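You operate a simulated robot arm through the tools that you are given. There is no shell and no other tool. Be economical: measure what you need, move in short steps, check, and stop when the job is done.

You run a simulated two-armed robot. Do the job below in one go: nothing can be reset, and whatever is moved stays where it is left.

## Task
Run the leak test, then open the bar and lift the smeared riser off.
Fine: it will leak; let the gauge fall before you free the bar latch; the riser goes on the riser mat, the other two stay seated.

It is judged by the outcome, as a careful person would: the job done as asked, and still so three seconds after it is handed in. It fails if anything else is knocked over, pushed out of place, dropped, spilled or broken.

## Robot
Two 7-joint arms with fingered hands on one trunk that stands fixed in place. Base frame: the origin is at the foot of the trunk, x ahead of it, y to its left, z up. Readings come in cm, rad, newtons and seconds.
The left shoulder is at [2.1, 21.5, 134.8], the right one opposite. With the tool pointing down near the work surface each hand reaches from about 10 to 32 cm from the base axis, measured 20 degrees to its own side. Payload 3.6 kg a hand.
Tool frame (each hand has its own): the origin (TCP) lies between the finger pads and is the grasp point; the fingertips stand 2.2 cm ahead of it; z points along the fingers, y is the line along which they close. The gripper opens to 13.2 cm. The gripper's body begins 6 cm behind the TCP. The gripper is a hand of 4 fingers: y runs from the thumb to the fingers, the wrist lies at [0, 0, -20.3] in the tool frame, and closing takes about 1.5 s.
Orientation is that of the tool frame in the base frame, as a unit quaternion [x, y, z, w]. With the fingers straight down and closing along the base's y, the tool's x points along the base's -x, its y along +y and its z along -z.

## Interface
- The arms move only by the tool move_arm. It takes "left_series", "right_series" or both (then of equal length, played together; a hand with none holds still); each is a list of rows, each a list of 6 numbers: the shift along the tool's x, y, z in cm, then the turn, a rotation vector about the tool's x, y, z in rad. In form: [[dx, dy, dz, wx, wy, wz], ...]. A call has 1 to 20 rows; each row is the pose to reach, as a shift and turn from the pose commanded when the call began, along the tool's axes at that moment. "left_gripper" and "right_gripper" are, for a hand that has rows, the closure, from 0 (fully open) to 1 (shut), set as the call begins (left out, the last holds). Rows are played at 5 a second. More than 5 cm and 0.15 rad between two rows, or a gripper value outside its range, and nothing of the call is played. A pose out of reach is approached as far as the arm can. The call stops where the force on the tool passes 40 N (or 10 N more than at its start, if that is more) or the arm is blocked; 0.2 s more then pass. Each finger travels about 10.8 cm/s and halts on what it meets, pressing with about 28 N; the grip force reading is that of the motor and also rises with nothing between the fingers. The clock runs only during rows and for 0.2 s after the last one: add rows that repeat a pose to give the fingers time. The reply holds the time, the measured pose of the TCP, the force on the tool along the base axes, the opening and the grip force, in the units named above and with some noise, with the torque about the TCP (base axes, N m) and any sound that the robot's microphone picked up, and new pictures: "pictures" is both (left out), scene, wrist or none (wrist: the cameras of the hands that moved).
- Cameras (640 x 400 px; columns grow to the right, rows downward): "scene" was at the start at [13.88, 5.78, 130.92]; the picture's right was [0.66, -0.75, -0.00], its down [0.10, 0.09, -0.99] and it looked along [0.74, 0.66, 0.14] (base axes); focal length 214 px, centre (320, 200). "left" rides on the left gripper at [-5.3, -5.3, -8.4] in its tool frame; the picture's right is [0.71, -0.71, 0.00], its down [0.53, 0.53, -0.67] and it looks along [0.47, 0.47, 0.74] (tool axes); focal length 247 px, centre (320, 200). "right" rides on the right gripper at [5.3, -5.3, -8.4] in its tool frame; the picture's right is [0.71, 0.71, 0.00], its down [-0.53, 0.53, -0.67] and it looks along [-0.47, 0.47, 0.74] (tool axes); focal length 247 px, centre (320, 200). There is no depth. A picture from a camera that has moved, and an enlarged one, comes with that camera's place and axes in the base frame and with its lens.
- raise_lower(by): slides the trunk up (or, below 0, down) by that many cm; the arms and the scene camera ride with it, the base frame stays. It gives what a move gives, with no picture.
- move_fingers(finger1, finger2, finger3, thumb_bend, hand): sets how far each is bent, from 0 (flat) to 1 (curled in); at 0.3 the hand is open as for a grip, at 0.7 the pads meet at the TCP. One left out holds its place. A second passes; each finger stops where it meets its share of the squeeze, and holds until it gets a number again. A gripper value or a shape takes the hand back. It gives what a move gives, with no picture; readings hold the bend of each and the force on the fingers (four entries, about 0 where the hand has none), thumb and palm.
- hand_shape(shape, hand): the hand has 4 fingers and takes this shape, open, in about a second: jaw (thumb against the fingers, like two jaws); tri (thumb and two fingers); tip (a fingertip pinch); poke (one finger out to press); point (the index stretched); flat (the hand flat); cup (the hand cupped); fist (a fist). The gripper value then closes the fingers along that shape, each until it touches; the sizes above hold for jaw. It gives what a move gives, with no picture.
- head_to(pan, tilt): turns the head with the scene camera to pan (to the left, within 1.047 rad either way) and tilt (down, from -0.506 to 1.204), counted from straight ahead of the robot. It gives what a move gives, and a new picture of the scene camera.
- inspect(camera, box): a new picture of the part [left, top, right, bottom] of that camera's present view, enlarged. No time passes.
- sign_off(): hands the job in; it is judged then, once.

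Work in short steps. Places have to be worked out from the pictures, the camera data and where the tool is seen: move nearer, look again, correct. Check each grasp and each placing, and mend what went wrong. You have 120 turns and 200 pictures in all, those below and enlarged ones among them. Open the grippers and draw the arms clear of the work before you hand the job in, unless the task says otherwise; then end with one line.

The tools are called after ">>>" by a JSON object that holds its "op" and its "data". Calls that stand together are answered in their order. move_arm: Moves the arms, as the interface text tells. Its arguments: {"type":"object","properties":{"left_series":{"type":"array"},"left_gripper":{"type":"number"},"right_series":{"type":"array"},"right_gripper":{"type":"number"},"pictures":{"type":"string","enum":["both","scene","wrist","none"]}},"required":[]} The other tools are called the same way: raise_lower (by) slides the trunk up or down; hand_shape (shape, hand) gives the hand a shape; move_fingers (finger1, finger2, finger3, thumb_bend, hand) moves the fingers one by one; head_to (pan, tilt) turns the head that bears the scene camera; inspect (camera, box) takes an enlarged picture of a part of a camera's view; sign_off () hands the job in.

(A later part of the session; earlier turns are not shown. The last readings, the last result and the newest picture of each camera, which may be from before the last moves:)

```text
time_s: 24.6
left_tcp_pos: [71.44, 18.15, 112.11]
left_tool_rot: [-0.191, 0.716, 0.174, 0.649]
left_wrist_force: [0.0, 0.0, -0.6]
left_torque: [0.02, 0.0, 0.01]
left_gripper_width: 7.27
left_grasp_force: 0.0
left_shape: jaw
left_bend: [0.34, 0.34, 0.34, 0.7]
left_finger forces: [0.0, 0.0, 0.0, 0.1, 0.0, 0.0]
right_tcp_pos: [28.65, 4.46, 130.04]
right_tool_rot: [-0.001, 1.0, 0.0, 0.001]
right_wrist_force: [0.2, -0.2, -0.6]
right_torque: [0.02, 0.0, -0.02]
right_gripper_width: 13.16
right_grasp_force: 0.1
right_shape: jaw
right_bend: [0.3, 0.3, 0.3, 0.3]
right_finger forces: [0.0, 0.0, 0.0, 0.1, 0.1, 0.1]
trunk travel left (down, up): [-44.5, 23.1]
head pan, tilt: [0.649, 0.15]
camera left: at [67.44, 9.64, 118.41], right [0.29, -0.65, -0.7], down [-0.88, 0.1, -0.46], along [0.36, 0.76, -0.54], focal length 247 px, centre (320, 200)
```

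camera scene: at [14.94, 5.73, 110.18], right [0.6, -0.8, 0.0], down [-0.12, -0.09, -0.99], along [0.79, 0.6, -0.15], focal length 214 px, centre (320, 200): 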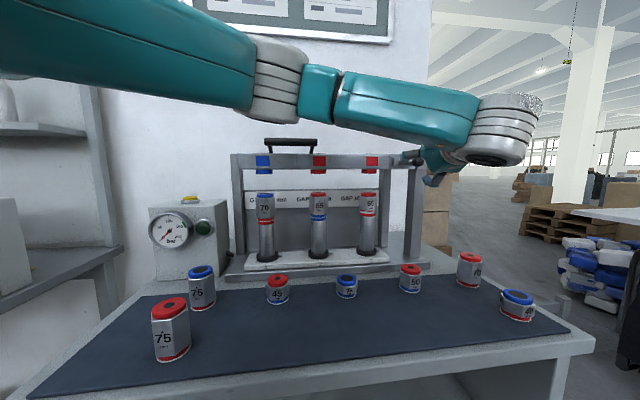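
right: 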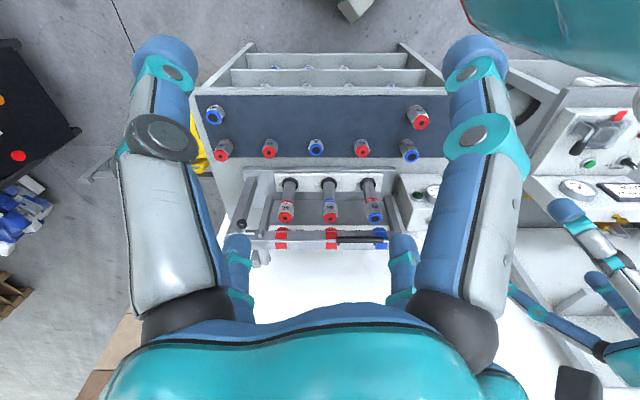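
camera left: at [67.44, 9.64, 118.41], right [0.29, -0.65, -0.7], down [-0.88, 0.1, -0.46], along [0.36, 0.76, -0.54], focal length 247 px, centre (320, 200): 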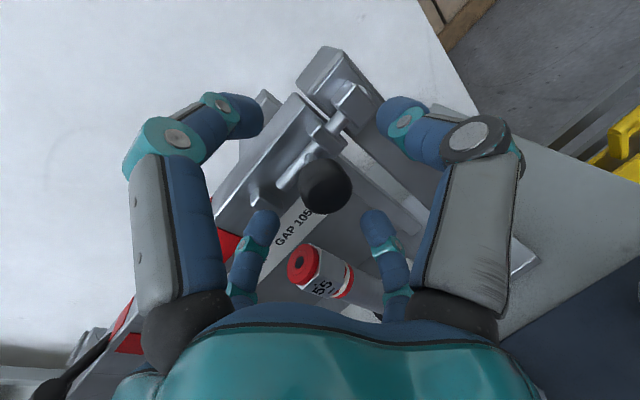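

TCP projects at (320,200), knob centre at (325,187): well placed. Close.

>>> {"op": "move_arm", "data": {"left_series": [[0, 0, 0, 0, 0, 0], [0, 0, 0, 0, 0, 0], [0, 0, 0, 0, 0, 0], [0, 0, 0, 0, 0, 0], [0, 0, 0, 0, 0, 0]], "left_gripper": 1, "pictures": "wrist"}}

```text
time_s: 25.8
left_tcp_pos: [71.67, 18.19, 112.32]
left_tool_rot: [-0.192, 0.715, 0.175, 0.649]
left_wrist_force: [5.7, 2.6, 4.3]
left_torque: [0.1, -0.08, 0.13]
left_gripper_width: 1.91
left_grasp_force: 28.3
left_shape: jaw
left_bend: [0.74, 0.77, 0.77, 0.7]
left_finger forces: [24.2, 26.1, 24.7, 0.1, 23.4, 0.1]
right_tcp_pos: [28.65, 4.41, 130.15]
right_tool_rot: [0.0, 1.0, 0.0, 0.0]
right_wrist_force: [0.1, 0.2, -0.1]
right_torque: [-0.02, -0.01, -0.01]
right_gripper_width: 13.21
right_grasp_force: 0.1
right_shape: jaw
right_bend: [0.3, 0.3, 0.3, 0.3]
right_finger forces: [0.0, 0.0, 0.0, 0.0, 0.0, 0.0]
trunk travel left (down, up): [-44.5, 23.1]
head pan, tilt: [0.649, 0.15]
camera left: at [67.46, 9.67, 118.45], right [0.29, -0.65, -0.7], down [-0.88, 0.1, -0.46], along [0.36, 0.76, -0.54], focal length 247 px, centre (320, 200)
```

left: 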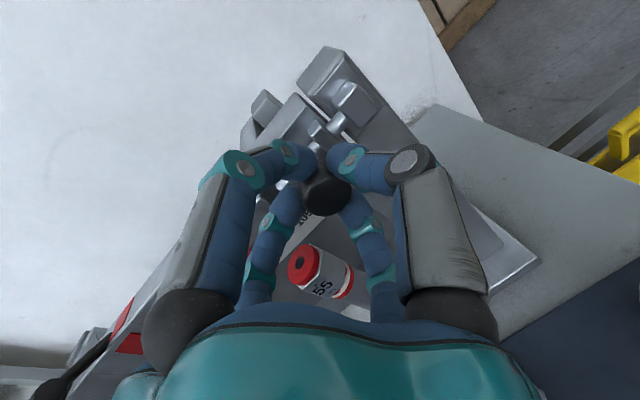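

Knob gripped. Slide it left along the bar 4 cm.

>>> {"op": "move_arm", "data": {"left_series": [[0.01, 0.48, -0.13, 0, 0, 0], [0.03, 0.97, -0.26, 0, 0, 0], [0.04, 1.45, -0.39, 0, 0, 0], [0.05, 1.93, -0.52, 0, 0, 0], [0.06, 2.4, -0.65, 0, 0, 0], [0.08, 2.9, -0.77, 0, 0, 0], [0.09, 3.4, -0.9, 0, 0, 0], [0.1, 3.86, -1.03, 0, 0, 0]], "pictures": "wrist"}}

```text
time_s: 27.6
left_tcp_pos: [69.04, 20.53, 112.3]
left_tool_rot: [-0.189, 0.716, 0.171, 0.65]
left_wrist_force: [36.4, -9.1, 10.4]
left_torque: [-0.02, -0.37, -0.38]
left_gripper_width: 1.8
left_grasp_force: 27.7
left_shape: jaw
left_bend: [0.74, 0.77, 0.77, 0.7]
left_finger forces: [21.8, 18.8, 21.0, 0.1, 31.5, 0.0]
right_tcp_pos: [29.09, 4.27, 129.99]
right_tool_rot: [0.0, 1.0, 0.001, -0.003]
right_wrist_force: [0.2, 0.2, -0.2]
right_torque: [0.0, -0.03, 0.0]
right_gripper_width: 13.2
right_grasp_force: 0.0
right_shape: jaw
right_bend: [0.3, 0.3, 0.3, 0.3]
right_finger forces: [0.0, 0.0, 0.0, 0.0, 0.0, 0.0]
trunk travel left (down, up): [-44.5, 23.1]
head pan, tilt: [0.649, 0.15]
camera left: at [64.92, 12.05, 118.42], right [0.29, -0.65, -0.7], down [-0.88, 0.1, -0.46], along [0.37, 0.75, -0.54], focal length 247 px, centre (320, 200)
```

left: 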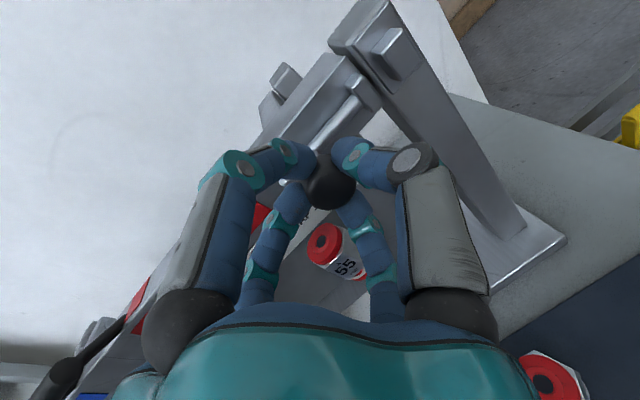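

The bolt moved ~3.5 cm and is clear of the keeper. Ease, open, then back off.

>>> {"op": "move_arm", "data": {"left_series": [[0, -0.4, 0.1, 0, 0, 0], [0, -0.4, 0.1, 0, 0, 0], [0, -0.4, 0.1, 0, 0, 0], [0, -0.4, 0.1, 0, 0, 0], [0, -0.4, 0.1, 0, 0, 0]], "left_gripper": 0.4, "pictures": "none"}}

>>> {"op": "move_arm", "data": {"left_series": [[0, 0, -2, 0, 0, 0], [0, 0, -5, 0, 0, 0], [0, 0, -8, 0, 0, 0], [0, 0, -8, 0, 0, 0]]}}

>>> {"op": "inspect", "data": {"camera": "left", "box": [200, 0, 440, 150]}}

```text
time_s: 28.8
left_tcp_pos: [68.87, 20.74, 112.12]
left_tool_rot: [-0.192, 0.716, 0.175, 0.648]
left_wrist_force: [0.0, 0.2, 0.4]
left_torque: [0.01, 0.02, 0.0]
left_gripper_width: 7.87
left_grasp_force: 0.1
left_shape: jaw
left_bend: [0.32, 0.32, 0.32, 0.7]
left_finger forces: [0.0, 0.1, 0.1, 0.0, 0.0, 0.0]
right_tcp_pos: [28.78, 4.46, 130.1]
right_tool_rot: [0.0, 1.0, 0.0, 0.0]
right_wrist_force: [0.5, 0.0, -0.7]
right_torque: [0.01, -0.03, 0.0]
right_gripper_width: 13.19
right_grasp_force: 0.0
right_shape: jaw
right_bend: [0.3, 0.3, 0.3, 0.3]
right_finger forces: [0.0, 0.1, 0.0, 0.0, 0.1, 0.1]
trunk travel left (down, up): [-44.5, 23.1]
head pan, tilt: [0.649, 0.15]
```

```text
time_s: 29.8
left_tcp_pos: [62.08, 16.65, 112.94]
left_tool_rot: [-0.192, 0.716, 0.174, 0.648]
left_wrist_force: [-0.7, 0.0, 0.0]
left_torque: [0.05, 0.0, -0.02]
left_gripper_width: 7.85
left_grasp_force: 0.0
left_shape: jaw
left_bend: [0.32, 0.32, 0.32, 0.7]
left_finger forces: [0.2, 0.1, 0.0, 0.0, 0.0, 0.0]
right_tcp_pos: [28.66, 4.5, 130.1]
right_tool_rot: [0.001, 1.0, -0.001, 0.001]
right_wrist_force: [0.7, -0.2, -0.3]
right_torque: [0.0, -0.01, 0.0]
right_gripper_width: 13.19
right_grasp_force: 0.0
right_shape: jaw
right_bend: [0.3, 0.3, 0.3, 0.3]
right_finger forces: [0.0, 0.0, 0.1, 0.1, 0.1, 0.0]
trunk travel left (down, up): [-44.5, 23.1]
head pan, tilt: [0.649, 0.15]
camera scene: at [14.98, 5.72, 110.18], right [0.6, -0.8, 0.0], down [-0.12, -0.09, -0.99], along [0.79, 0.6, -0.15], focal length 214 px, centre (320, 200)
camera left: at [58.02, 8.17, 119.24], right [0.29, -0.65, -0.7], down [-0.88, 0.1, -0.46], along [0.36, 0.76, -0.54], focal length 247 px, centre (320, 200)
```

scene: 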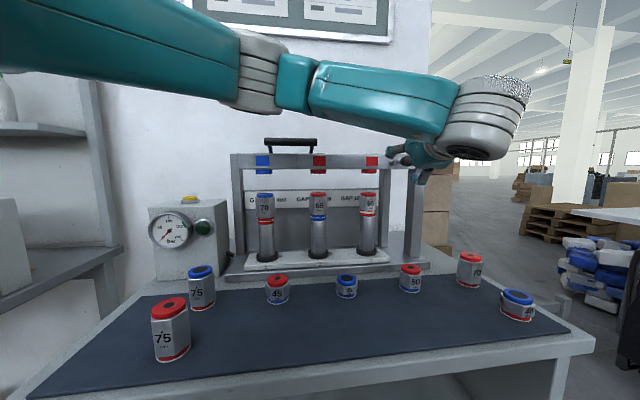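
left: 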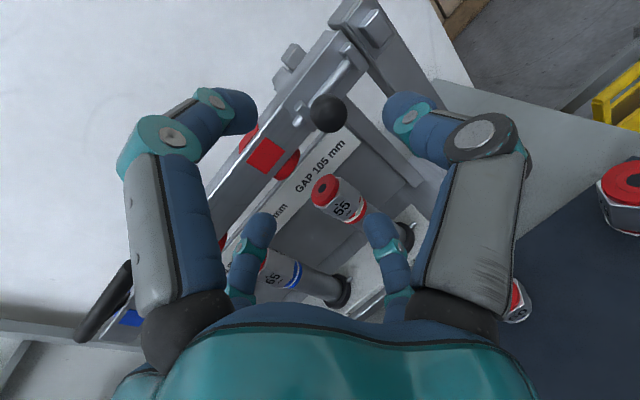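

```text
2.67 times, centred on (320, 75) of left
camera zoom: at [58.02, 8.17, 119.24], right [0.29, -0.65, -0.7], down [-0.88, 0.1, -0.46], along [0.36, 0.76, -0.54], focal length 659 px, centre (320, 533)
```

zoom: 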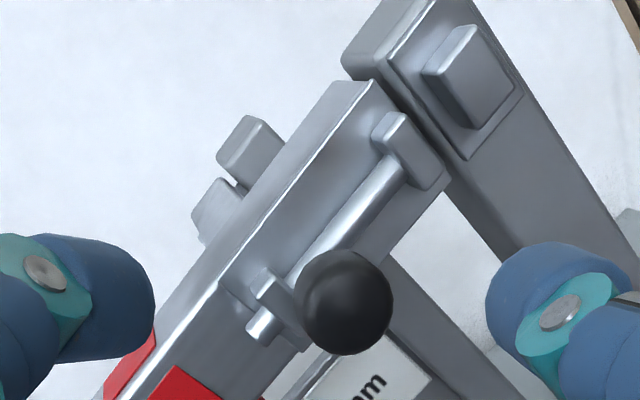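

Bolt is fully out. Now understand the bar's hinge: zoom on both ends in the scene view.

>>> {"op": "inspect", "data": {"camera": "scene", "box": [222, 125, 334, 195]}}

>>> {"op": "inspect", "data": {"camera": "right", "box": [160, 100, 480, 400]}}

```text
5.71 times, centred on (278, 160) of scene
camera zoom: at [14.98, 5.72, 110.18], right [0.6, -0.8, 0.0], down [-0.12, -0.09, -0.99], along [0.79, 0.6, -0.15], focal length 1226 px, centre (560, 429)
```

zoom: 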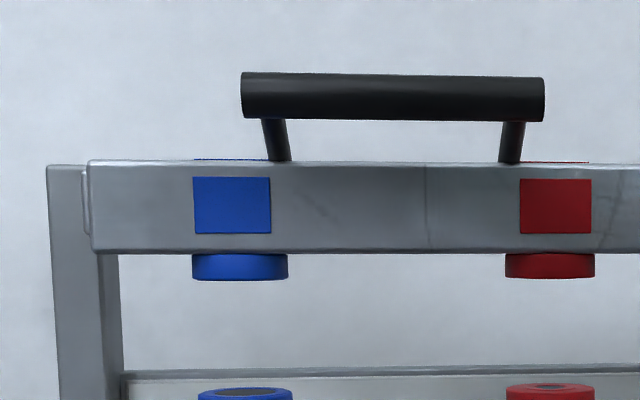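

```text
1.33 times, centred on (320, 250) of right
camera zoom: at [23.25, -0.89, 138.41], right [-0.71, 0.71, 0.0], down [0.53, 0.53, 0.67], along [0.47, 0.47, -0.74], focal length 329 px, centre (320, 133)
```

zoom: 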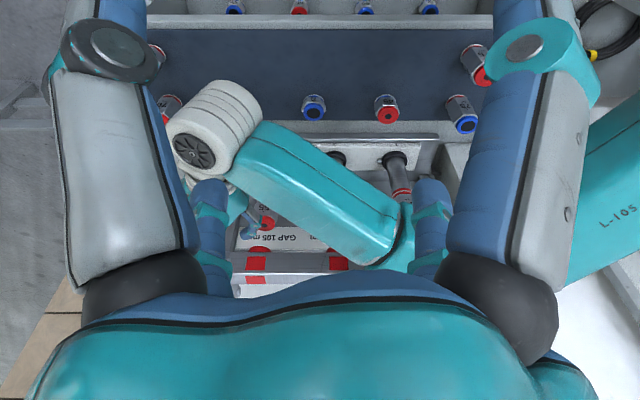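

Likely the bar pivots up and back about an axis along the row at the rear posts; handle at ≈(55,45.4,116.6) along the row. I raise the trunk 10 cm and then take the left hand to above-front of the handle, rolled so that it closes across it.

>>> {"op": "raise_lower", "data": {"by": 10}}

>>> {"op": "move_arm", "data": {"left_series": [[0, 1.5, -2, 0, 0, 0], [-0.3, 4, -4, 0, 0, 0], [-0.6, 8, -5, 0.04, 0.07, 0.11], [-0.9, 12, -6, 0.08, 0.14, 0.22], [-1.2, 16, -6, 0.12, 0.21, 0.33], [-1.5, 20, -6, 0.16, 0.28, 0.44], [-1.8, 23, -6, 0.2, 0.346, 0.544]]}}

```text
time_s: 31.2
left_tcp_pos: [62.06, 16.73, 122.93]
left_tool_rot: [-0.192, 0.716, 0.174, 0.648]
left_wrist_force: [0.8, 0.0, 0.3]
left_torque: [-0.01, 0.0, 0.02]
left_gripper_width: 7.85
left_grasp_force: 0.0
left_shape: jaw
left_bend: [0.32, 0.32, 0.32, 0.7]
left_finger forces: [0.1, 0.1, 0.0, 0.1, 0.0, 0.0]
right_tcp_pos: [28.65, 4.38, 140.11]
right_tool_rot: [0.0, 1.0, -0.001, 0.0]
right_wrist_force: [-1.0, 0.3, -0.2]
right_torque: [-0.01, -0.02, 0.01]
right_gripper_width: 13.19
right_grasp_force: 0.2
right_shape: jaw
right_bend: [0.3, 0.3, 0.3, 0.3]
right_finger forces: [0.0, 0.1, 0.1, 0.1, 0.0, 0.1]
trunk travel left (down, up): [-54.5, 13.1]
head pan, tilt: [0.649, 0.15]
```

```text
time_s: 32.8
left_tcp_pos: [45.33, 33.72, 125.36]
left_tool_rot: [0.045, 0.854, 0.234, 0.462]
left_wrist_force: [-0.5, -1.1, 0.7]
left_torque: [0.02, -0.04, -0.03]
left_gripper_width: 7.86
left_grasp_force: 0.1
left_shape: jaw
left_bend: [0.32, 0.32, 0.32, 0.7]
left_finger forces: [0.0, 0.0, 0.0, 0.0, 0.0, 0.0]
right_tcp_pos: [28.63, 4.56, 140.09]
right_tool_rot: [0.0, 1.0, 0.0, 0.001]
right_wrist_force: [0.3, 1.1, -0.8]
right_torque: [-0.01, -0.04, 0.03]
right_gripper_width: 13.18
right_grasp_force: 0.0
right_shape: jaw
right_bend: [0.3, 0.3, 0.3, 0.3]
right_finger forces: [0.1, 0.0, 0.0, 0.1, 0.0, 0.0]
trunk travel left (down, up): [-54.5, 13.1]
head pan, tilt: [0.649, 0.15]
camera scene: at [14.81, 5.76, 120.32], right [0.6, -0.8, 0.0], down [-0.12, -0.09, -0.99], along [0.79, 0.6, -0.15], focal length 214 px, centre (320, 200)
camera left: at [42.27, 24.5, 131.03], right [-0.3, -0.42, -0.86], down [-0.91, 0.38, 0.14], along [0.27, 0.82, -0.5], focal length 247 px, centre (320, 200)
```

scene: 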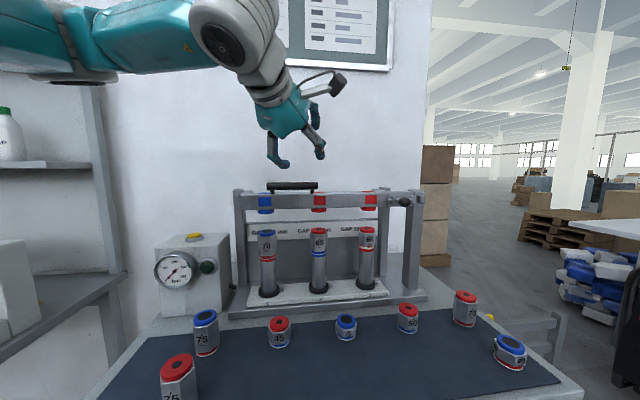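
left: 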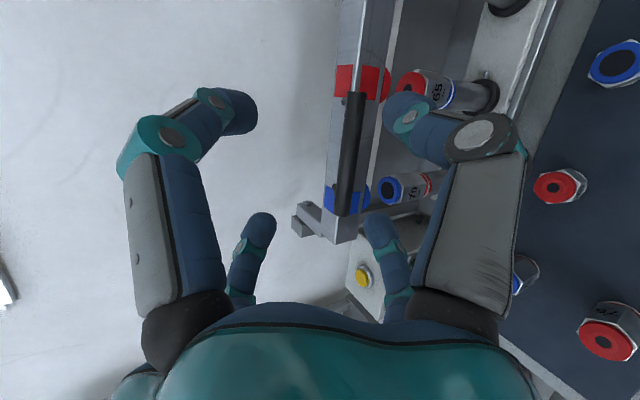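

The left end also has an arm to a rear post: hinge axis along the row behind the bar. Zoom for its distance.

>>> {"op": "inspect", "data": {"camera": "left", "box": [280, 60, 440, 260]}}

>>> {"op": "inspect", "data": {"camera": "scene", "box": [225, 170, 433, 300]}}

```text
2.00 times, centred on (360, 160) of left
camera zoom: at [42.27, 24.5, 131.03], right [-0.3, -0.42, -0.86], down [-0.91, 0.38, 0.14], along [0.27, 0.82, -0.5], focal length 494 px, centre (240, 280)
```

zoom: 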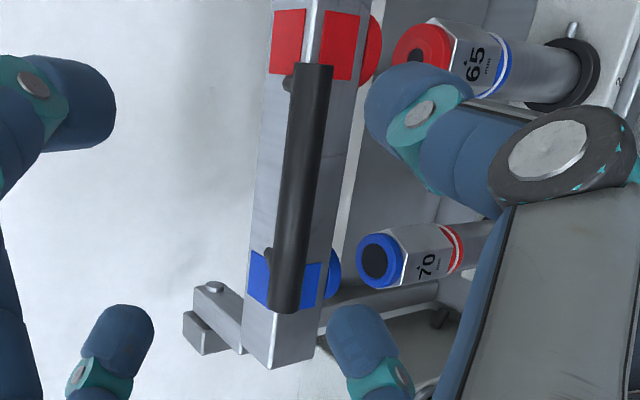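

```text
3.08 times, centred on (329, 235) of scene
camera zoom: at [14.81, 5.76, 120.32], right [0.6, -0.8, 0.0], down [-0.12, -0.09, -0.99], along [0.79, 0.6, -0.15], focal length 660 px, centre (292, 92)
```

zoom: 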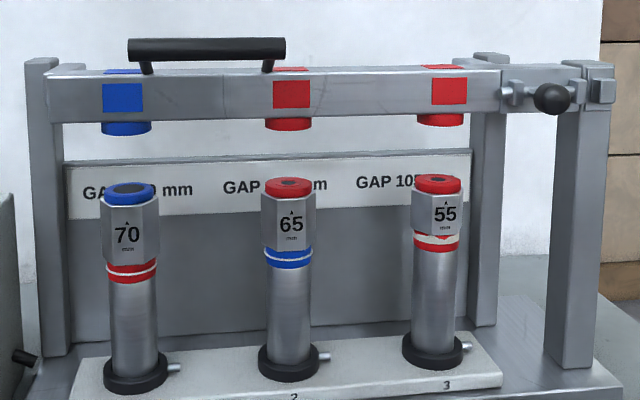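

Plan: with closed fingers pointing straight at the rig, push the bar's underside up between heads 1 and 2, and then back, following the arc about the rear hinge (≈n 80.5, z 112). First a pose in front, just below bar height.

>>> {"op": "move_arm", "data": {"left_series": [[2.1, -0.77, 1.7, -0.069, -0.053, -0.085], [4.2, -1.53, 3.4, -0.137, -0.106, -0.17], [6.3, -2.3, 5.1, -0.206, -0.159, -0.255], [8.3, -3.06, 6.8, -0.274, -0.213, -0.339], [10.4, -3.83, 8.5, -0.343, -0.266, -0.424], [12.5, -4.6, 10.2, -0.411, -0.319, -0.509], [14.6, -5.36, 11.87, -0.48, -0.372, -0.594], [14.6, -5.36, 11.87, -0.48, -0.372, -0.594]], "left_gripper": 1}}

```text
time_s: 34.6
left_tcp_pos: [47.64, 37.66, 106.42]
left_tool_rot: [-0.272, 0.652, 0.272, 0.654]
left_wrist_force: [-0.1, 0.3, 0.1]
left_torque: [0.0, -0.01, -0.01]
left_gripper_width: 0.0
left_grasp_force: 28.1
left_shape: jaw
left_bend: [0.7, 0.7, 0.7, 0.7]
left_finger forces: [0.0, 0.0, 0.0, 0.1, 0.0, 0.0]
right_tcp_pos: [28.62, 4.49, 140.21]
right_tool_rot: [0.0, 1.0, 0.0, 0.0]
right_wrist_force: [-0.1, -0.3, -0.1]
right_torque: [0.0, -0.04, 0.0]
right_gripper_width: 13.15
right_grasp_force: 0.0
right_shape: jaw
right_bend: [0.3, 0.3, 0.3, 0.3]
right_finger forces: [0.0, 0.1, 0.0, 0.1, 0.0, 0.0]
trunk travel left (down, up): [-54.5, 13.1]
head pan, tilt: [0.649, 0.15]
camera scene: at [14.84, 5.69, 120.32], right [0.6, -0.8, 0.0], down [-0.12, -0.09, -0.99], along [0.79, 0.6, -0.15], focal length 214 px, centre (320, 200)
camera left: at [45.42, 27.83, 111.74], right [0.5, -0.5, -0.71], down [-0.84, -0.1, -0.53], along [0.19, 0.86, -0.47], focal length 247 px, centre (320, 200)
```

scene: 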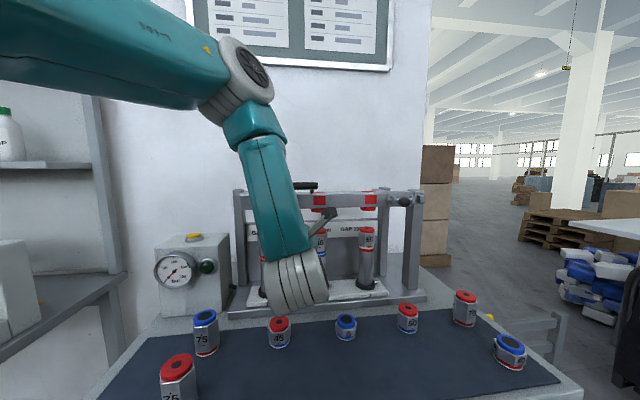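
left: 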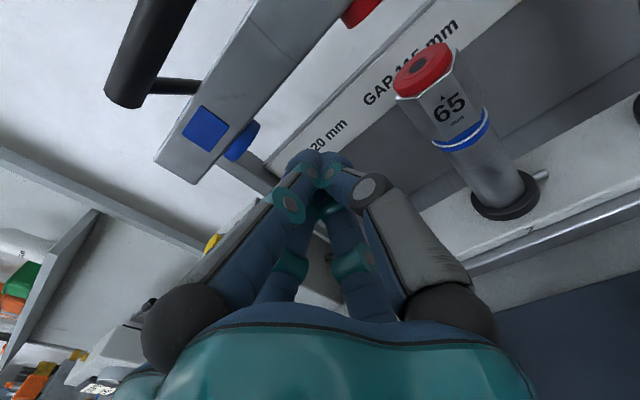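

Geometry checks out (closed fingertips between risers 1 and 2, below the bar). Advance under the bar and lift to ~30°.

>>> {"op": "move_arm", "data": {"left_series": [[-0.3, 0, 3, 0, 0, 0], [-0.6, 0, 6, 0, 0, 0], [-0.8, 0, 9, 0, 0, 0], [-1.6, 0, 9, 0, 0, 0], [-2.4, 0, 9, 0, 0, 0], [-3.2, 0, 8.8, 0, 0, 0], [-4.0, 0, 8.7, 0, 0, 0], [-4.8, 0, 8.7, 0, 0, 0], [-5.6, 0, 8.8, 0, 0, 0], [-6.4, 0, 8.9, 0, 0, 0], [-7.3, 0, 9.1, 0, 0, 0]]}}

```text
time_s: 37.0
left_tcp_pos: [53.97, 43.91, 113.61]
left_tool_rot: [-0.271, 0.653, 0.271, 0.653]
left_wrist_force: [-2.8, -0.4, -9.4]
left_torque: [-0.15, 0.1, 0.01]
left_gripper_width: 0.01
left_grasp_force: 27.9
left_shape: jaw
left_bend: [0.7, 0.7, 0.7, 0.7]
left_finger forces: [0.0, 0.1, 0.0, 0.0, 0.0, 0.0]
right_tcp_pos: [28.76, 4.54, 139.98]
right_tool_rot: [0.001, 1.0, 0.0, 0.001]
right_wrist_force: [0.3, -0.6, 0.1]
right_torque: [0.0, -0.01, -0.02]
right_gripper_width: 13.17
right_grasp_force: 0.0
right_shape: jaw
right_bend: [0.3, 0.3, 0.3, 0.3]
right_finger forces: [0.0, 0.1, 0.1, 0.0, 0.0, 0.1]
trunk travel left (down, up): [-54.5, 13.1]
head pan, tilt: [0.649, 0.15]
camera scene: at [14.93, 5.75, 120.3], right [0.6, -0.8, 0.0], down [-0.12, -0.09, -0.99], along [0.79, 0.6, -0.15], focal length 214 px, centre (320, 200)
camera left: at [51.89, 34.26, 119.01], right [0.5, -0.5, -0.71], down [-0.84, -0.1, -0.53], along [0.19, 0.86, -0.47], focal length 247 px, centre (320, 200)
```

scene: 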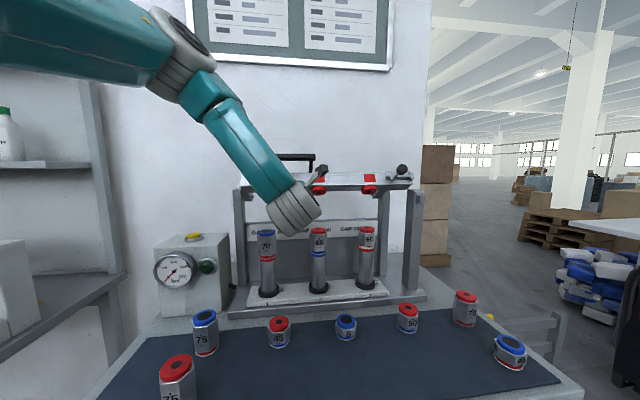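
left: 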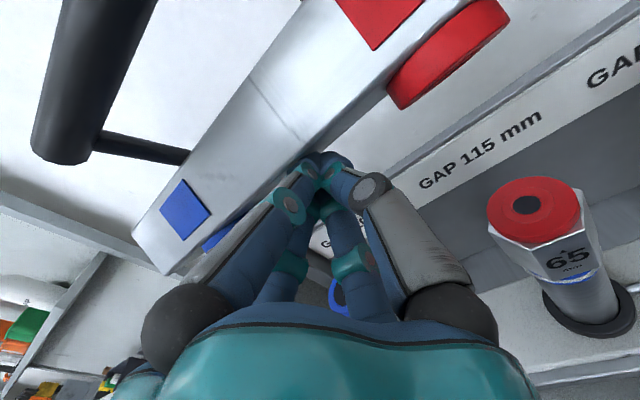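

Bar is lifting easily (9 N). Continue along the arc to about 75°.

>>> {"op": "move_arm", "data": {"left_series": [[-0.85, 0, 0.3, 0, 0, 0], [-1.7, 0, 0.7, 0, 0, 0], [-2.5, 0, 1.1, 0, 0, 0], [-3.25, 0, 1.6, 0, 0, 0], [-3.95, 0, 2.1, 0, 0, 0], [-4.6, 0, 2.6, 0, 0, 0], [-5.2, 0, 3.3, 0, 0, 0], [-5.8, 0, 4.0, 0, 0, 0], [-6.3, 0, 4.7, 0, 0, 0]]}}

```text
time_s: 39.0
left_tcp_pos: [57.44, 47.27, 120.11]
left_tool_rot: [-0.271, 0.652, 0.272, 0.654]
left_wrist_force: [-2.2, -1.8, -1.3]
left_torque: [-0.01, -0.01, 0.04]
left_gripper_width: 0.01
left_grasp_force: 28.5
left_shape: jaw
left_bend: [0.7, 0.7, 0.7, 0.7]
left_finger forces: [0.1, 0.0, 0.1, 0.1, 0.0, 0.0]
right_tcp_pos: [28.63, 4.51, 140.11]
right_tool_rot: [0.0, 1.0, 0.0, 0.001]
right_wrist_force: [-0.4, 0.1, -0.5]
right_torque: [-0.01, 0.0, -0.01]
right_gripper_width: 13.18
right_grasp_force: 0.1
right_shape: jaw
right_bend: [0.3, 0.3, 0.3, 0.3]
right_finger forces: [0.1, 0.0, 0.0, 0.0, 0.0, 0.0]
trunk travel left (down, up): [-54.5, 13.1]
head pan, tilt: [0.649, 0.15]
camera scene: at [14.87, 5.69, 120.32], right [0.6, -0.8, 0.0], down [-0.12, -0.09, -0.99], along [0.79, 0.6, -0.15], focal length 214 px, centre (320, 200)
camera left: at [55.18, 37.55, 125.45], right [0.5, -0.5, -0.71], down [-0.84, -0.1, -0.53], along [0.19, 0.86, -0.47], focal length 247 px, centre (320, 200)
```

scene: 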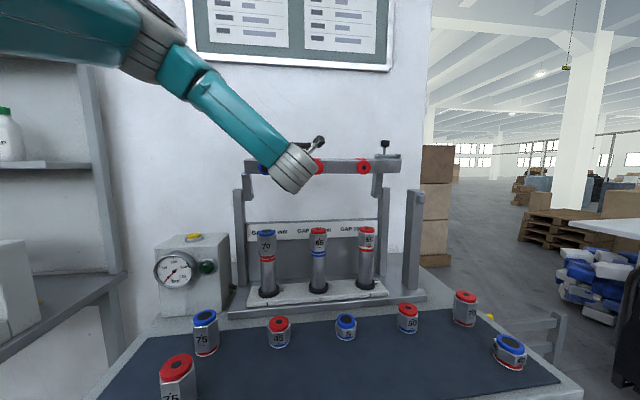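
left: 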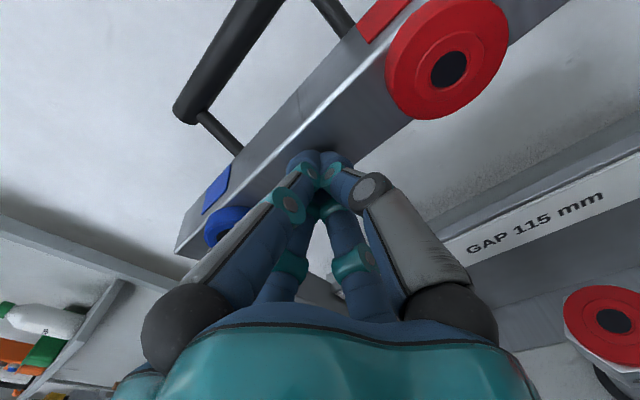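

Bar is nearly vertical. Push further back until it meets its stop.

>>> {"op": "move_arm", "data": {"left_series": [[-0.5, 0, 0.8, 0, 0, 0], [-0.9, 0, 1.6, 0, 0, 0], [-1.2, 0, 2.4, 0, 0, 0], [-1.3, 0, 3.2, 0, 0, 0], [-1.4, 0, 4.0, 0, 0, 0], [-1.4, 0, 4.8, 0, 0, 0]]}}

```text
time_s: 40.2
left_tcp_pos: [59.7, 49.36, 121.62]
left_tool_rot: [-0.269, 0.656, 0.268, 0.652]
left_wrist_force: [-21.1, -13.0, 3.5]
left_torque: [-0.01, 0.07, 0.17]
left_gripper_width: 0.01
left_grasp_force: 28.2
left_shape: jaw
left_bend: [0.7, 0.7, 0.7, 0.7]
left_finger forces: [0.0, 0.1, 0.1, 0.0, 0.1, 0.0]
right_tcp_pos: [28.04, 4.22, 140.35]
right_tool_rot: [0.0, 1.0, 0.001, 0.004]
right_wrist_force: [-1.0, 0.6, -0.6]
right_torque: [0.01, 0.0, 0.0]
right_gripper_width: 13.21
right_grasp_force: 0.1
right_shape: jaw
right_bend: [0.3, 0.3, 0.3, 0.3]
right_finger forces: [0.1, 0.0, 0.1, 0.1, 0.1, 0.0]
trunk travel left (down, up): [-54.5, 13.1]
head pan, tilt: [0.649, 0.15]
stopped in row 6 (left hand): the force on the tool passed its limit at 46 N (the readings are from after the stop); the commanded pose is now the measured one
camera scene: at [14.36, 5.5, 120.4], right [0.6, -0.8, 0.0], down [-0.12, -0.09, -0.99], along [0.79, 0.6, -0.15], focal length 214 px, centre (320, 200)
camera left: at [57.41, 39.74, 126.92], right [0.49, -0.5, -0.71], down [-0.85, -0.1, -0.52], along [0.2, 0.86, -0.47], focal length 247 px, centre (320, 200)
```

scene: 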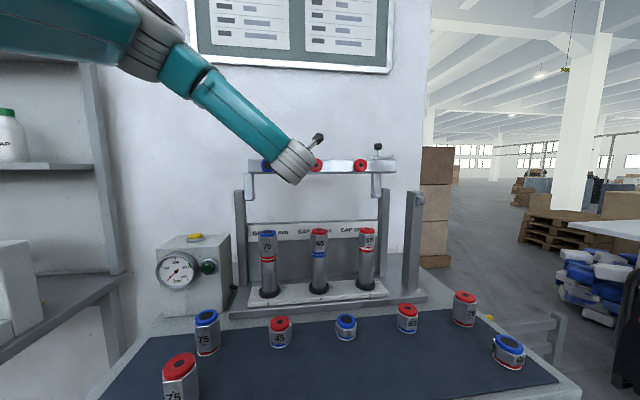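
left: 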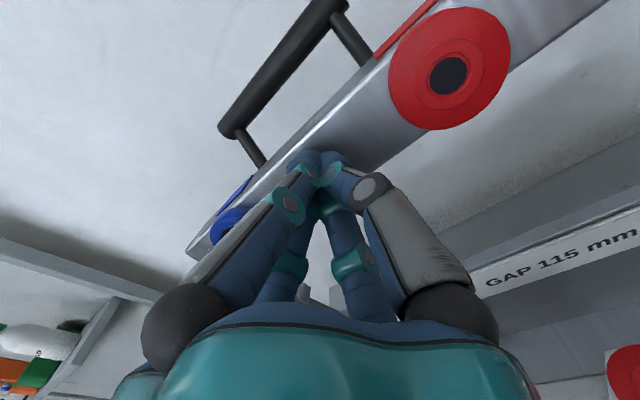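

The bar has met its stop. Back off slowly and see whether it stays.

>>> {"op": "move_arm", "data": {"left_series": [[0, 0, -0.5, 0, 0, 0], [0, 0, -1, 0, 0, 0], [0, 0, -1.5, 0, 0, 0], [0, 0, -2.5, 0, 0, 0], [0, 0, -2.5, 0, 0, 0], [0, 0, -2.5, 0, 0, 0], [0, 0, -2.5, 0, 0, 0]]}}

```text
time_s: 41.8
left_tcp_pos: [58.46, 48.08, 121.12]
left_tool_rot: [-0.269, 0.657, 0.269, 0.652]
left_wrist_force: [0.6, -0.2, -0.7]
left_torque: [0.01, 0.01, 0.0]
left_gripper_width: 0.01
left_grasp_force: 27.8
left_shape: jaw
left_bend: [0.7, 0.7, 0.7, 0.7]
left_finger forces: [0.0, 0.0, 0.0, 0.1, 0.1, 0.1]
right_tcp_pos: [28.64, 4.48, 140.13]
right_tool_rot: [0.0, 1.0, 0.0, 0.001]
right_wrist_force: [-0.2, 0.4, 0.2]
right_torque: [-0.01, -0.03, -0.03]
right_gripper_width: 13.2
right_grasp_force: 0.1
right_shape: jaw
right_bend: [0.3, 0.3, 0.3, 0.3]
right_finger forces: [0.0, 0.0, 0.0, 0.0, 0.0, 0.0]
trunk travel left (down, up): [-54.5, 13.1]
head pan, tilt: [0.649, 0.15]
camera scene: at [14.9, 5.7, 120.31], right [0.6, -0.8, 0.0], down [-0.12, -0.09, -0.99], along [0.79, 0.6, -0.15], focal length 214 px, centre (320, 200)
camera left: at [56.25, 38.32, 126.56], right [0.49, -0.5, -0.71], down [-0.85, -0.1, -0.52], along [0.19, 0.86, -0.48], focal length 247 px, centre (320, 200)
```

scene: 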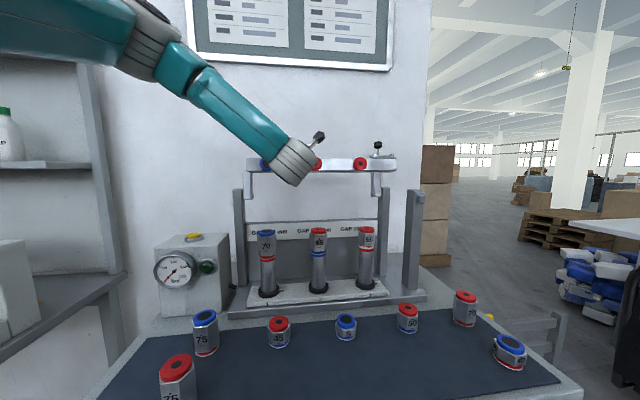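
left: 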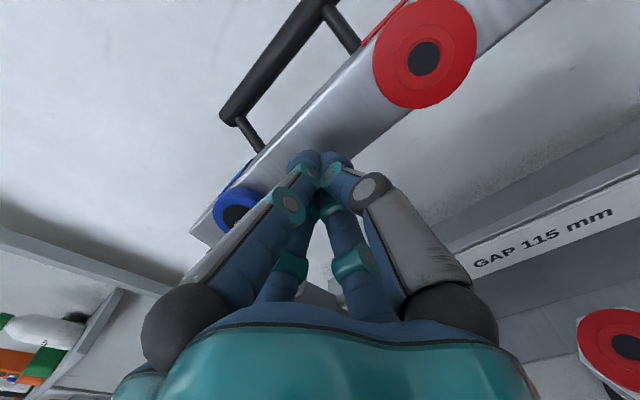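

No contact force now. Draw back further toward me and confirm that the bar stays.

>>> {"op": "move_arm", "data": {"left_series": [[0, 0, -2.5, 0, 0, 0], [0, 0, -5, 0, 0, 0], [0, 0, -9, 0, 0, 0], [0, 0, -13, 0, 0, 0], [0, 0, -13, 0, 0, 0], [0, 0, -13, 0, 0, 0], [0, 0, -13, 0, 0, 0]]}}

>>> {"op": "inspect", "data": {"camera": "scene", "box": [225, 130, 433, 260]}}

```text
time_s: 43.4
left_tcp_pos: [49.07, 38.94, 121.26]
left_tool_rot: [-0.27, 0.656, 0.27, 0.651]
left_wrist_force: [0.3, 0.5, -0.7]
left_torque: [-0.03, 0.0, 0.0]
left_gripper_width: 0.01
left_grasp_force: 28.0
left_shape: jaw
left_bend: [0.7, 0.7, 0.7, 0.7]
left_finger forces: [0.0, 0.1, 0.0, 0.0, 0.0, 0.1]
right_tcp_pos: [28.74, 4.51, 140.13]
right_tool_rot: [0.0, 1.0, -0.001, 0.001]
right_wrist_force: [0.5, -0.4, 0.6]
right_torque: [-0.04, 0.0, -0.01]
right_gripper_width: 13.19
right_grasp_force: 0.1
right_shape: jaw
right_bend: [0.3, 0.3, 0.3, 0.3]
right_finger forces: [0.0, 0.0, 0.0, 0.0, 0.1, 0.0]
trunk travel left (down, up): [-54.5, 13.1]
head pan, tilt: [0.649, 0.15]
camera scene: at [14.89, 5.72, 120.31], right [0.6, -0.8, 0.0], down [-0.12, -0.09, -0.99], along [0.79, 0.6, -0.15], focal length 214 px, centre (320, 200)
camera left: at [46.89, 29.21, 126.64], right [0.49, -0.5, -0.71], down [-0.85, -0.1, -0.52], along [0.19, 0.86, -0.48], focal length 247 px, centre (320, 200)
```

scene: 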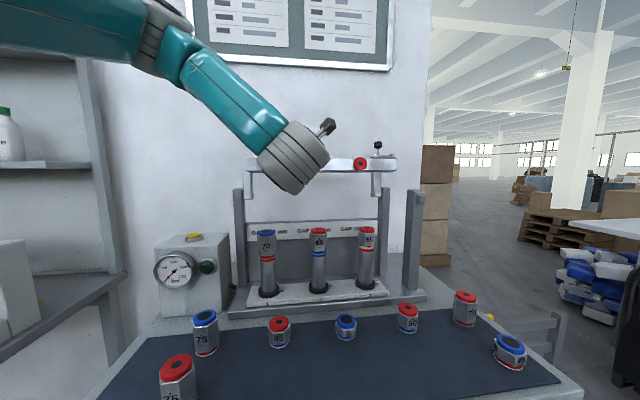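
left: 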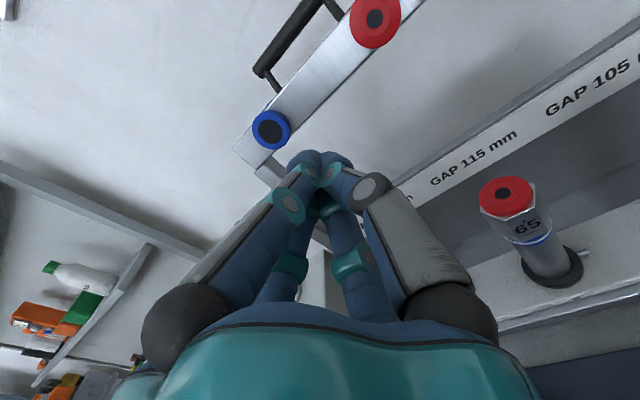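

```text
3.08 times, centred on (329, 195) of scene
camera zoom: at [14.89, 5.72, 120.31], right [0.6, -0.8, 0.0], down [-0.12, -0.09, -0.99], along [0.79, 0.6, -0.15], focal length 660 px, centre (292, 215)
```

zoom: 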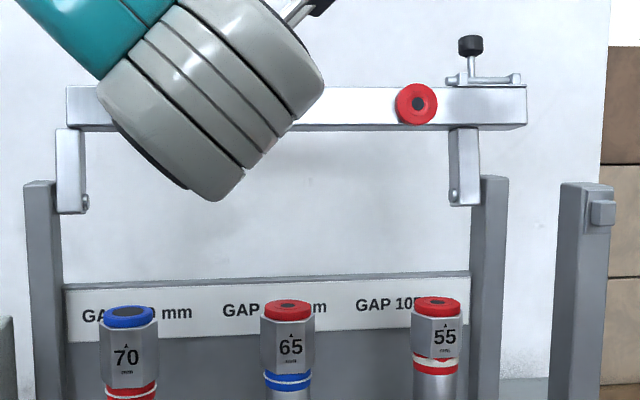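

The bar stays open. Before grasping the riser I need to know how the digits are laid out; open the hand here and look at it.

>>> {"op": "move_arm", "data": {"left_series": [[0, -2, -4, 0, 0, 0], [0, -4, -8, 0, 0, 0], [0, -4, -8, 0, 0, 0], [0, -4, -8, 0, 0, 0], [0, -4, -8, 0, 0, 0], [0, -4, -8, 0, 0, 0], [0, -4, -8, 0, 0, 0]], "left_gripper": 0.2}}

>>> {"op": "inspect", "data": {"camera": "right", "box": [100, 0, 580, 300]}}

```text
time_s: 45.0
left_tcp_pos: [46.21, 30.52, 121.2]
left_tool_rot: [-0.269, 0.657, 0.269, 0.651]
left_wrist_force: [1.0, 1.5, -1.3]
left_torque: [-0.01, 0.02, -0.01]
left_gripper_width: 10.58
left_grasp_force: 0.0
left_shape: jaw
left_bend: [0.25, 0.25, 0.25, 0.47]
left_finger forces: [0.1, 0.0, 0.1, 0.0, 0.1, 0.0]
right_tcp_pos: [28.64, 4.52, 140.16]
right_tool_rot: [0.0, 1.0, 0.0, 0.001]
right_wrist_force: [0.0, -0.2, 0.3]
right_torque: [0.02, 0.02, 0.01]
right_gripper_width: 13.2
right_grasp_force: 0.1
right_shape: jaw
right_bend: [0.3, 0.3, 0.3, 0.3]
right_finger forces: [0.1, 0.0, 0.1, 0.0, 0.1, 0.1]
trunk travel left (down, up): [-54.5, 13.1]
head pan, tilt: [0.649, 0.15]
camera scene: at [14.89, 5.71, 120.31], right [0.6, -0.8, 0.0], down [-0.12, -0.09, -0.99], along [0.79, 0.6, -0.15], focal length 214 px, centre (320, 200)
camera left: at [44.1, 20.77, 126.65], right [0.49, -0.5, -0.71], down [-0.85, -0.1, -0.52], along [0.19, 0.86, -0.48], focal length 247 px, centre (320, 200)
```

scene: 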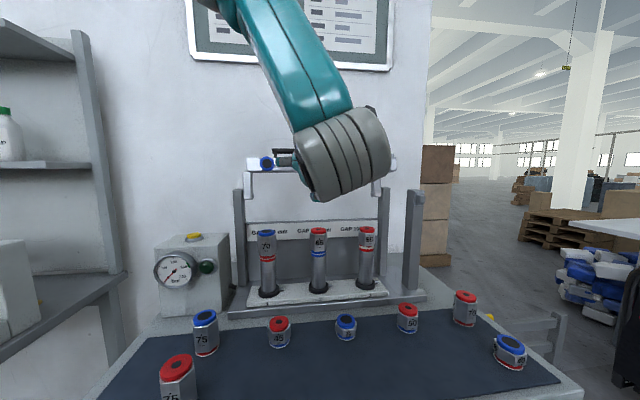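
left: 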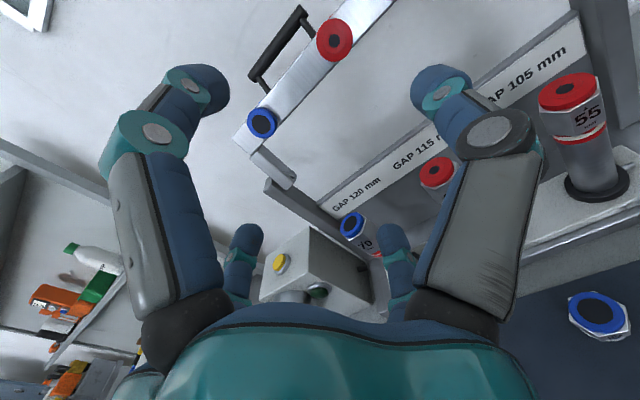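

```text
1.33 times, centred on (340, 150) of right
camera zoom: at [23.21, -0.9, 148.47], right [-0.71, 0.71, 0.0], down [0.53, 0.53, 0.67], along [0.47, 0.47, -0.74], focal length 329 px, centre (293, 267)
```

zoom: 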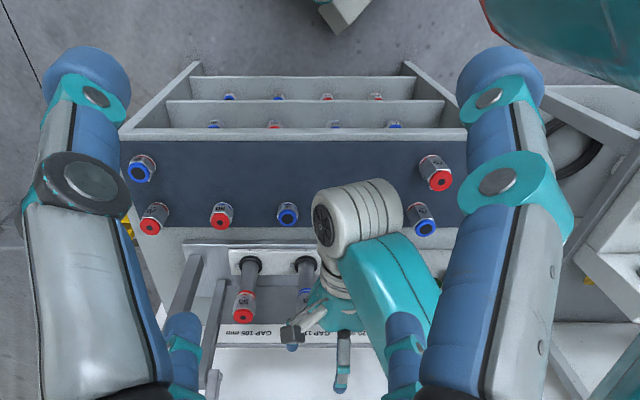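

The four digits sit crosswise (±x, ±y). A side grasp would put one digit into the pillar, so I try the fingertip-pinch shape and look.

>>> {"op": "hand_shape", "data": {"shape": "tip", "hand": "left"}}

>>> {"op": "inspect", "data": {"camera": "left", "box": [80, 0, 560, 300]}}

```text
time_s: 45.9
left_tcp_pos: [46.23, 30.43, 121.18]
left_tool_rot: [-0.269, 0.656, 0.269, 0.652]
left_wrist_force: [1.3, 0.0, -0.9]
left_torque: [0.03, -0.01, 0.01]
left_gripper_width: 13.2
left_grasp_force: 0.0
left_shape: tip
left_bend: [0.11, 0.3, 0.11, 0.3]
left_finger forces: [0.1, 0.0, 0.0, 0.0, 0.0, 0.0]
right_tcp_pos: [28.71, 4.39, 140.07]
right_tool_rot: [0.0, 1.0, 0.0, 0.001]
right_wrist_force: [-0.5, -0.3, 0.3]
right_torque: [-0.01, -0.02, 0.03]
right_gripper_width: 13.2
right_grasp_force: 0.1
right_shape: jaw
right_bend: [0.3, 0.3, 0.3, 0.3]
right_finger forces: [0.0, 0.0, 0.0, 0.0, 0.0, 0.1]
trunk travel left (down, up): [-54.5, 13.1]
head pan, tilt: [0.649, 0.15]
```

```text
1.33 times, centred on (320, 150) of left
camera zoom: at [44.11, 20.76, 126.66], right [0.49, -0.5, -0.71], down [-0.85, -0.1, -0.52], along [0.19, 0.86, -0.48], focal length 329 px, centre (320, 267)
```

zoom: 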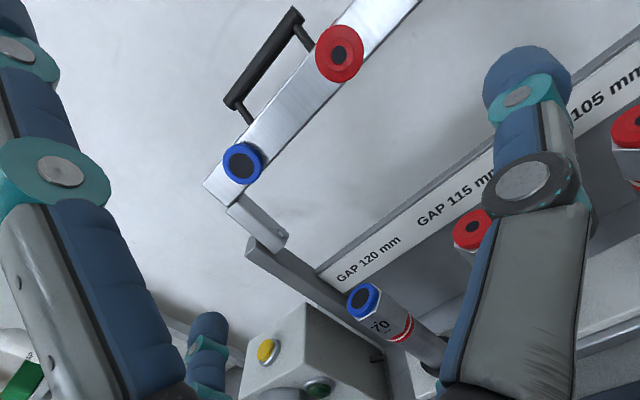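

Fingers 1 and 3 are the ±x digits; finger 2 opposes the thumb. Try curling 1 and 3 in fully, and look.

>>> {"op": "move_fingers", "data": {"hand": "left", "finger1": 1, "finger3": 1, "finger2": 0.3, "thumb_bend": 0.3}}

>>> {"op": "inspect", "data": {"camera": "left", "box": [0, 0, 640, 400]}}

```text
time_s: 46.9
left_tcp_pos: [46.29, 30.47, 121.28]
left_tool_rot: [-0.269, 0.656, 0.269, 0.651]
left_wrist_force: [-0.2, 0.3, -0.4]
left_torque: [0.0, 0.01, 0.01]
left_gripper_width: 5.83
left_grasp_force: 0.0
left_shape: fingers
left_bend: [0.79, 0.3, 0.79, 0.3]
left_finger forces: [0.0, 0.0, 0.0, 0.0, 0.1, 0.0]
right_tcp_pos: [28.72, 4.41, 140.14]
right_tool_rot: [-0.001, 1.0, 0.0, 0.001]
right_wrist_force: [-0.4, 0.2, 0.0]
right_torque: [0.0, 0.04, 0.01]
right_gripper_width: 13.17
right_grasp_force: 0.0
right_shape: jaw
right_bend: [0.3, 0.3, 0.3, 0.3]
right_finger forces: [0.0, 0.0, 0.1, 0.0, 0.0, 0.1]
trunk travel left (down, up): [-54.5, 13.1]
head pan, tilt: [0.649, 0.15]
```

```text
1.00 times, centred on (320, 200) of left (not enlarged: the box is as wide or as high as the picture)
camera zoom: at [44.11, 20.75, 126.66], right [0.49, -0.5, -0.71], down [-0.85, -0.1, -0.52], along [0.19, 0.86, -0.48], focal length 247 px, centre (320, 200)
```

zoom: 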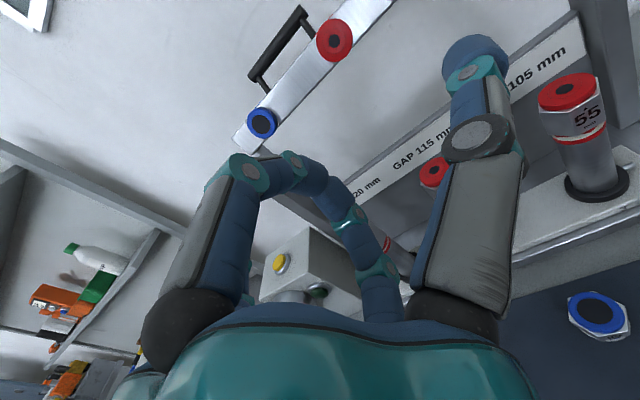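

Both curled meet on the axis and would block. Test curling only one (finger 3) with finger 1 open wide.

>>> {"op": "move_fingers", "data": {"hand": "left", "finger1": 0.1, "finger3": 1}}

>>> {"op": "inspect", "data": {"camera": "left", "box": [0, 0, 640, 400]}}

```text
time_s: 47.9
left_tcp_pos: [46.37, 30.52, 121.23]
left_tool_rot: [-0.27, 0.656, 0.27, 0.652]
left_wrist_force: [-0.2, 0.6, 1.0]
left_torque: [0.01, 0.02, 0.0]
left_gripper_width: 10.33
left_grasp_force: 0.1
left_shape: fingers
left_bend: [0.1, 0.3, 1.0, 0.3]
left_finger forces: [0.0, 0.0, 0.0, 0.1, 0.1, 0.0]
right_tcp_pos: [28.78, 4.53, 140.13]
right_tool_rot: [0.0, 1.0, 0.0, 0.0]
right_wrist_force: [0.4, 0.2, -0.5]
right_torque: [-0.01, 0.0, 0.02]
right_gripper_width: 13.2
right_grasp_force: 0.0
right_shape: jaw
right_bend: [0.3, 0.3, 0.3, 0.3]
right_finger forces: [0.0, 0.0, 0.0, 0.1, 0.1, 0.0]
trunk travel left (down, up): [-54.5, 13.1]
head pan, tilt: [0.649, 0.15]
```

```text
1.00 times, centred on (320, 200) of left (not enlarged: the box is as wide or as high as the picture)
camera zoom: at [44.11, 20.75, 126.66], right [0.49, -0.5, -0.71], down [-0.85, -0.1, -0.52], along [0.19, 0.86, -0.48], focal length 247 px, centre (320, 200)
```

zoom: 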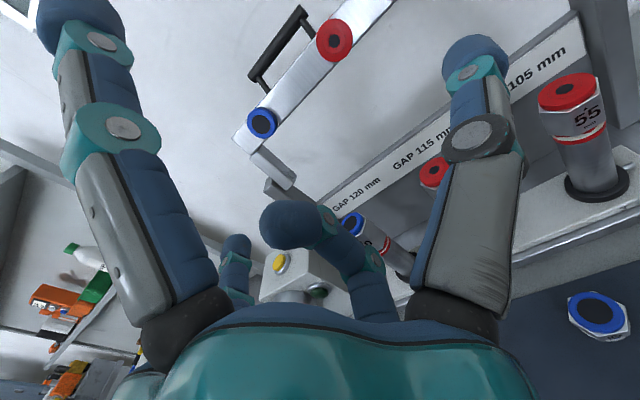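

Curling doesn't clear. Better: approach steeply from above-front (≈60° down) with the jaw shape, so that all four digits close like a chuck on the hex above the joint. I test reach for that attitude first: lower the trunk 6 cm and rotate the hand at a safe spot.

>>> {"op": "hand_shape", "data": {"shape": "jaw", "hand": "left"}}

>>> {"op": "raise_lower", "data": {"by": -6}}

>>> {"op": "move_arm", "data": {"left_series": [[-0.3, -1.0, 0.5, 0.059, 0.113, 0.034], [-0.6, -2.1, 1.0, 0.118, 0.226, 0.068], [-0.9, -3.1, 1.5, 0.176, 0.339, 0.102], [-1.2, -4.1, 2.0, 0.235, 0.452, 0.136], [-1.6, -5.2, 2.4, 0.294, 0.566, 0.171], [-1.9, -6.2, 2.9, 0.353, 0.679, 0.205], [-2.2, -7.3, 3.4, 0.411, 0.792, 0.239], [-2.5, -8.3, 3.9, 0.47, 0.905, 0.273], [-2.8, -9.33, 4.38, 0.529, 1.018, 0.307], [-2.8, -9.33, 4.38, 0.529, 1.018, 0.307]], "left_gripper": 0.2}}

```text
time_s: 48.8
left_tcp_pos: [46.31, 30.6, 121.19]
left_tool_rot: [-0.27, 0.656, 0.27, 0.651]
left_wrist_force: [-0.1, -0.2, 0.5]
left_torque: [0.05, -0.05, -0.02]
left_gripper_width: 13.21
left_grasp_force: 0.0
left_shape: jaw
left_bend: [0.3, 0.3, 0.3, 0.3]
left_finger forces: [0.1, 0.2, 0.1, 0.1, 0.0, 0.0]
right_tcp_pos: [28.71, 4.44, 140.09]
right_tool_rot: [0.0, 1.0, 0.0, 0.0]
right_wrist_force: [0.0, -0.4, -0.1]
right_torque: [0.0, -0.03, 0.02]
right_gripper_width: 13.2
right_grasp_force: 0.1
right_shape: jaw
right_bend: [0.3, 0.3, 0.3, 0.3]
right_finger forces: [0.1, 0.1, 0.0, 0.1, 0.0, 0.0]
trunk travel left (down, up): [-54.5, 13.1]
head pan, tilt: [0.649, 0.15]
```

```text
time_s: 49.8
left_tcp_pos: [46.33, 30.42, 115.31]
left_tool_rot: [-0.268, 0.657, 0.268, 0.651]
left_wrist_force: [0.5, -0.1, -0.4]
left_torque: [-0.01, 0.0, 0.01]
left_gripper_width: 13.18
left_grasp_force: 0.1
left_shape: jaw
left_bend: [0.3, 0.3, 0.3, 0.3]
left_finger forces: [0.0, 0.0, 0.1, 0.0, 0.0, 0.0]
right_tcp_pos: [28.74, 4.46, 134.16]
right_tool_rot: [0.0, 1.0, 0.0, 0.001]
right_wrist_force: [-1.1, 0.4, 0.2]
right_torque: [0.0, -0.01, -0.03]
right_gripper_width: 13.18
right_grasp_force: 0.1
right_shape: jaw
right_bend: [0.3, 0.3, 0.3, 0.3]
right_finger forces: [0.0, 0.0, 0.0, 0.1, 0.0, 0.0]
trunk travel left (down, up): [-48.5, 19.1]
head pan, tilt: [0.649, 0.15]
```

```text
time_s: 52.0
left_tcp_pos: [56.18, 26.96, 117.97]
left_tool_rot: [-0.095, 0.962, 0.024, 0.253]
left_wrist_force: [-1.0, 0.1, -0.1]
left_torque: [-0.03, -0.02, -0.01]
left_gripper_width: 10.59
left_grasp_force: 0.1
left_shape: jaw
left_bend: [0.25, 0.25, 0.25, 0.47]
left_finger forces: [0.1, 0.1, 0.0, 0.0, 0.0, 0.1]
right_tcp_pos: [28.74, 4.33, 134.2]
right_tool_rot: [0.0, 1.0, 0.001, 0.001]
right_wrist_force: [-0.2, 0.3, 0.3]
right_torque: [0.02, -0.01, 0.0]
right_gripper_width: 13.17
right_grasp_force: 0.2
right_shape: jaw
right_bend: [0.3, 0.3, 0.3, 0.3]
right_finger forces: [0.0, 0.0, 0.0, 0.0, 0.0, 0.0]
trunk travel left (down, up): [-48.5, 19.1]
head pan, tilt: [0.649, 0.15]
camera scene: at [14.88, 5.7, 114.26], right [0.6, -0.8, 0.0], down [-0.12, -0.09, -0.99], along [0.79, 0.6, -0.15], focal length 214 px, centre (320, 200)
camera left: at [57.56, 21.78, 127.98], right [-0.47, -0.81, -0.35], down [-0.87, 0.36, 0.32], along [-0.14, 0.45, -0.88], focal length 247 px, centre (320, 200)
```

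scene: 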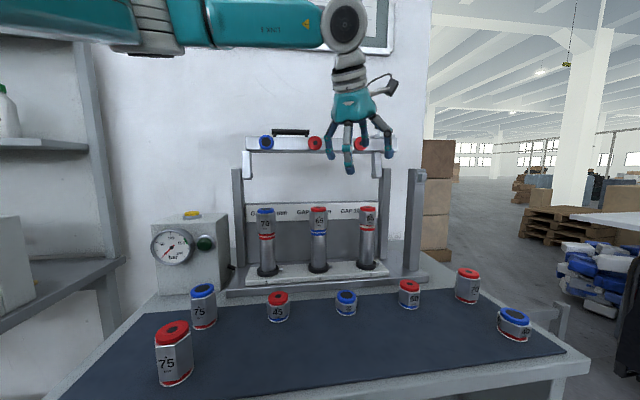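
left: 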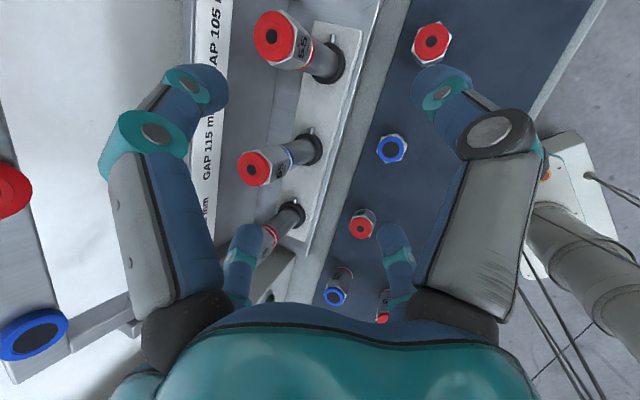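

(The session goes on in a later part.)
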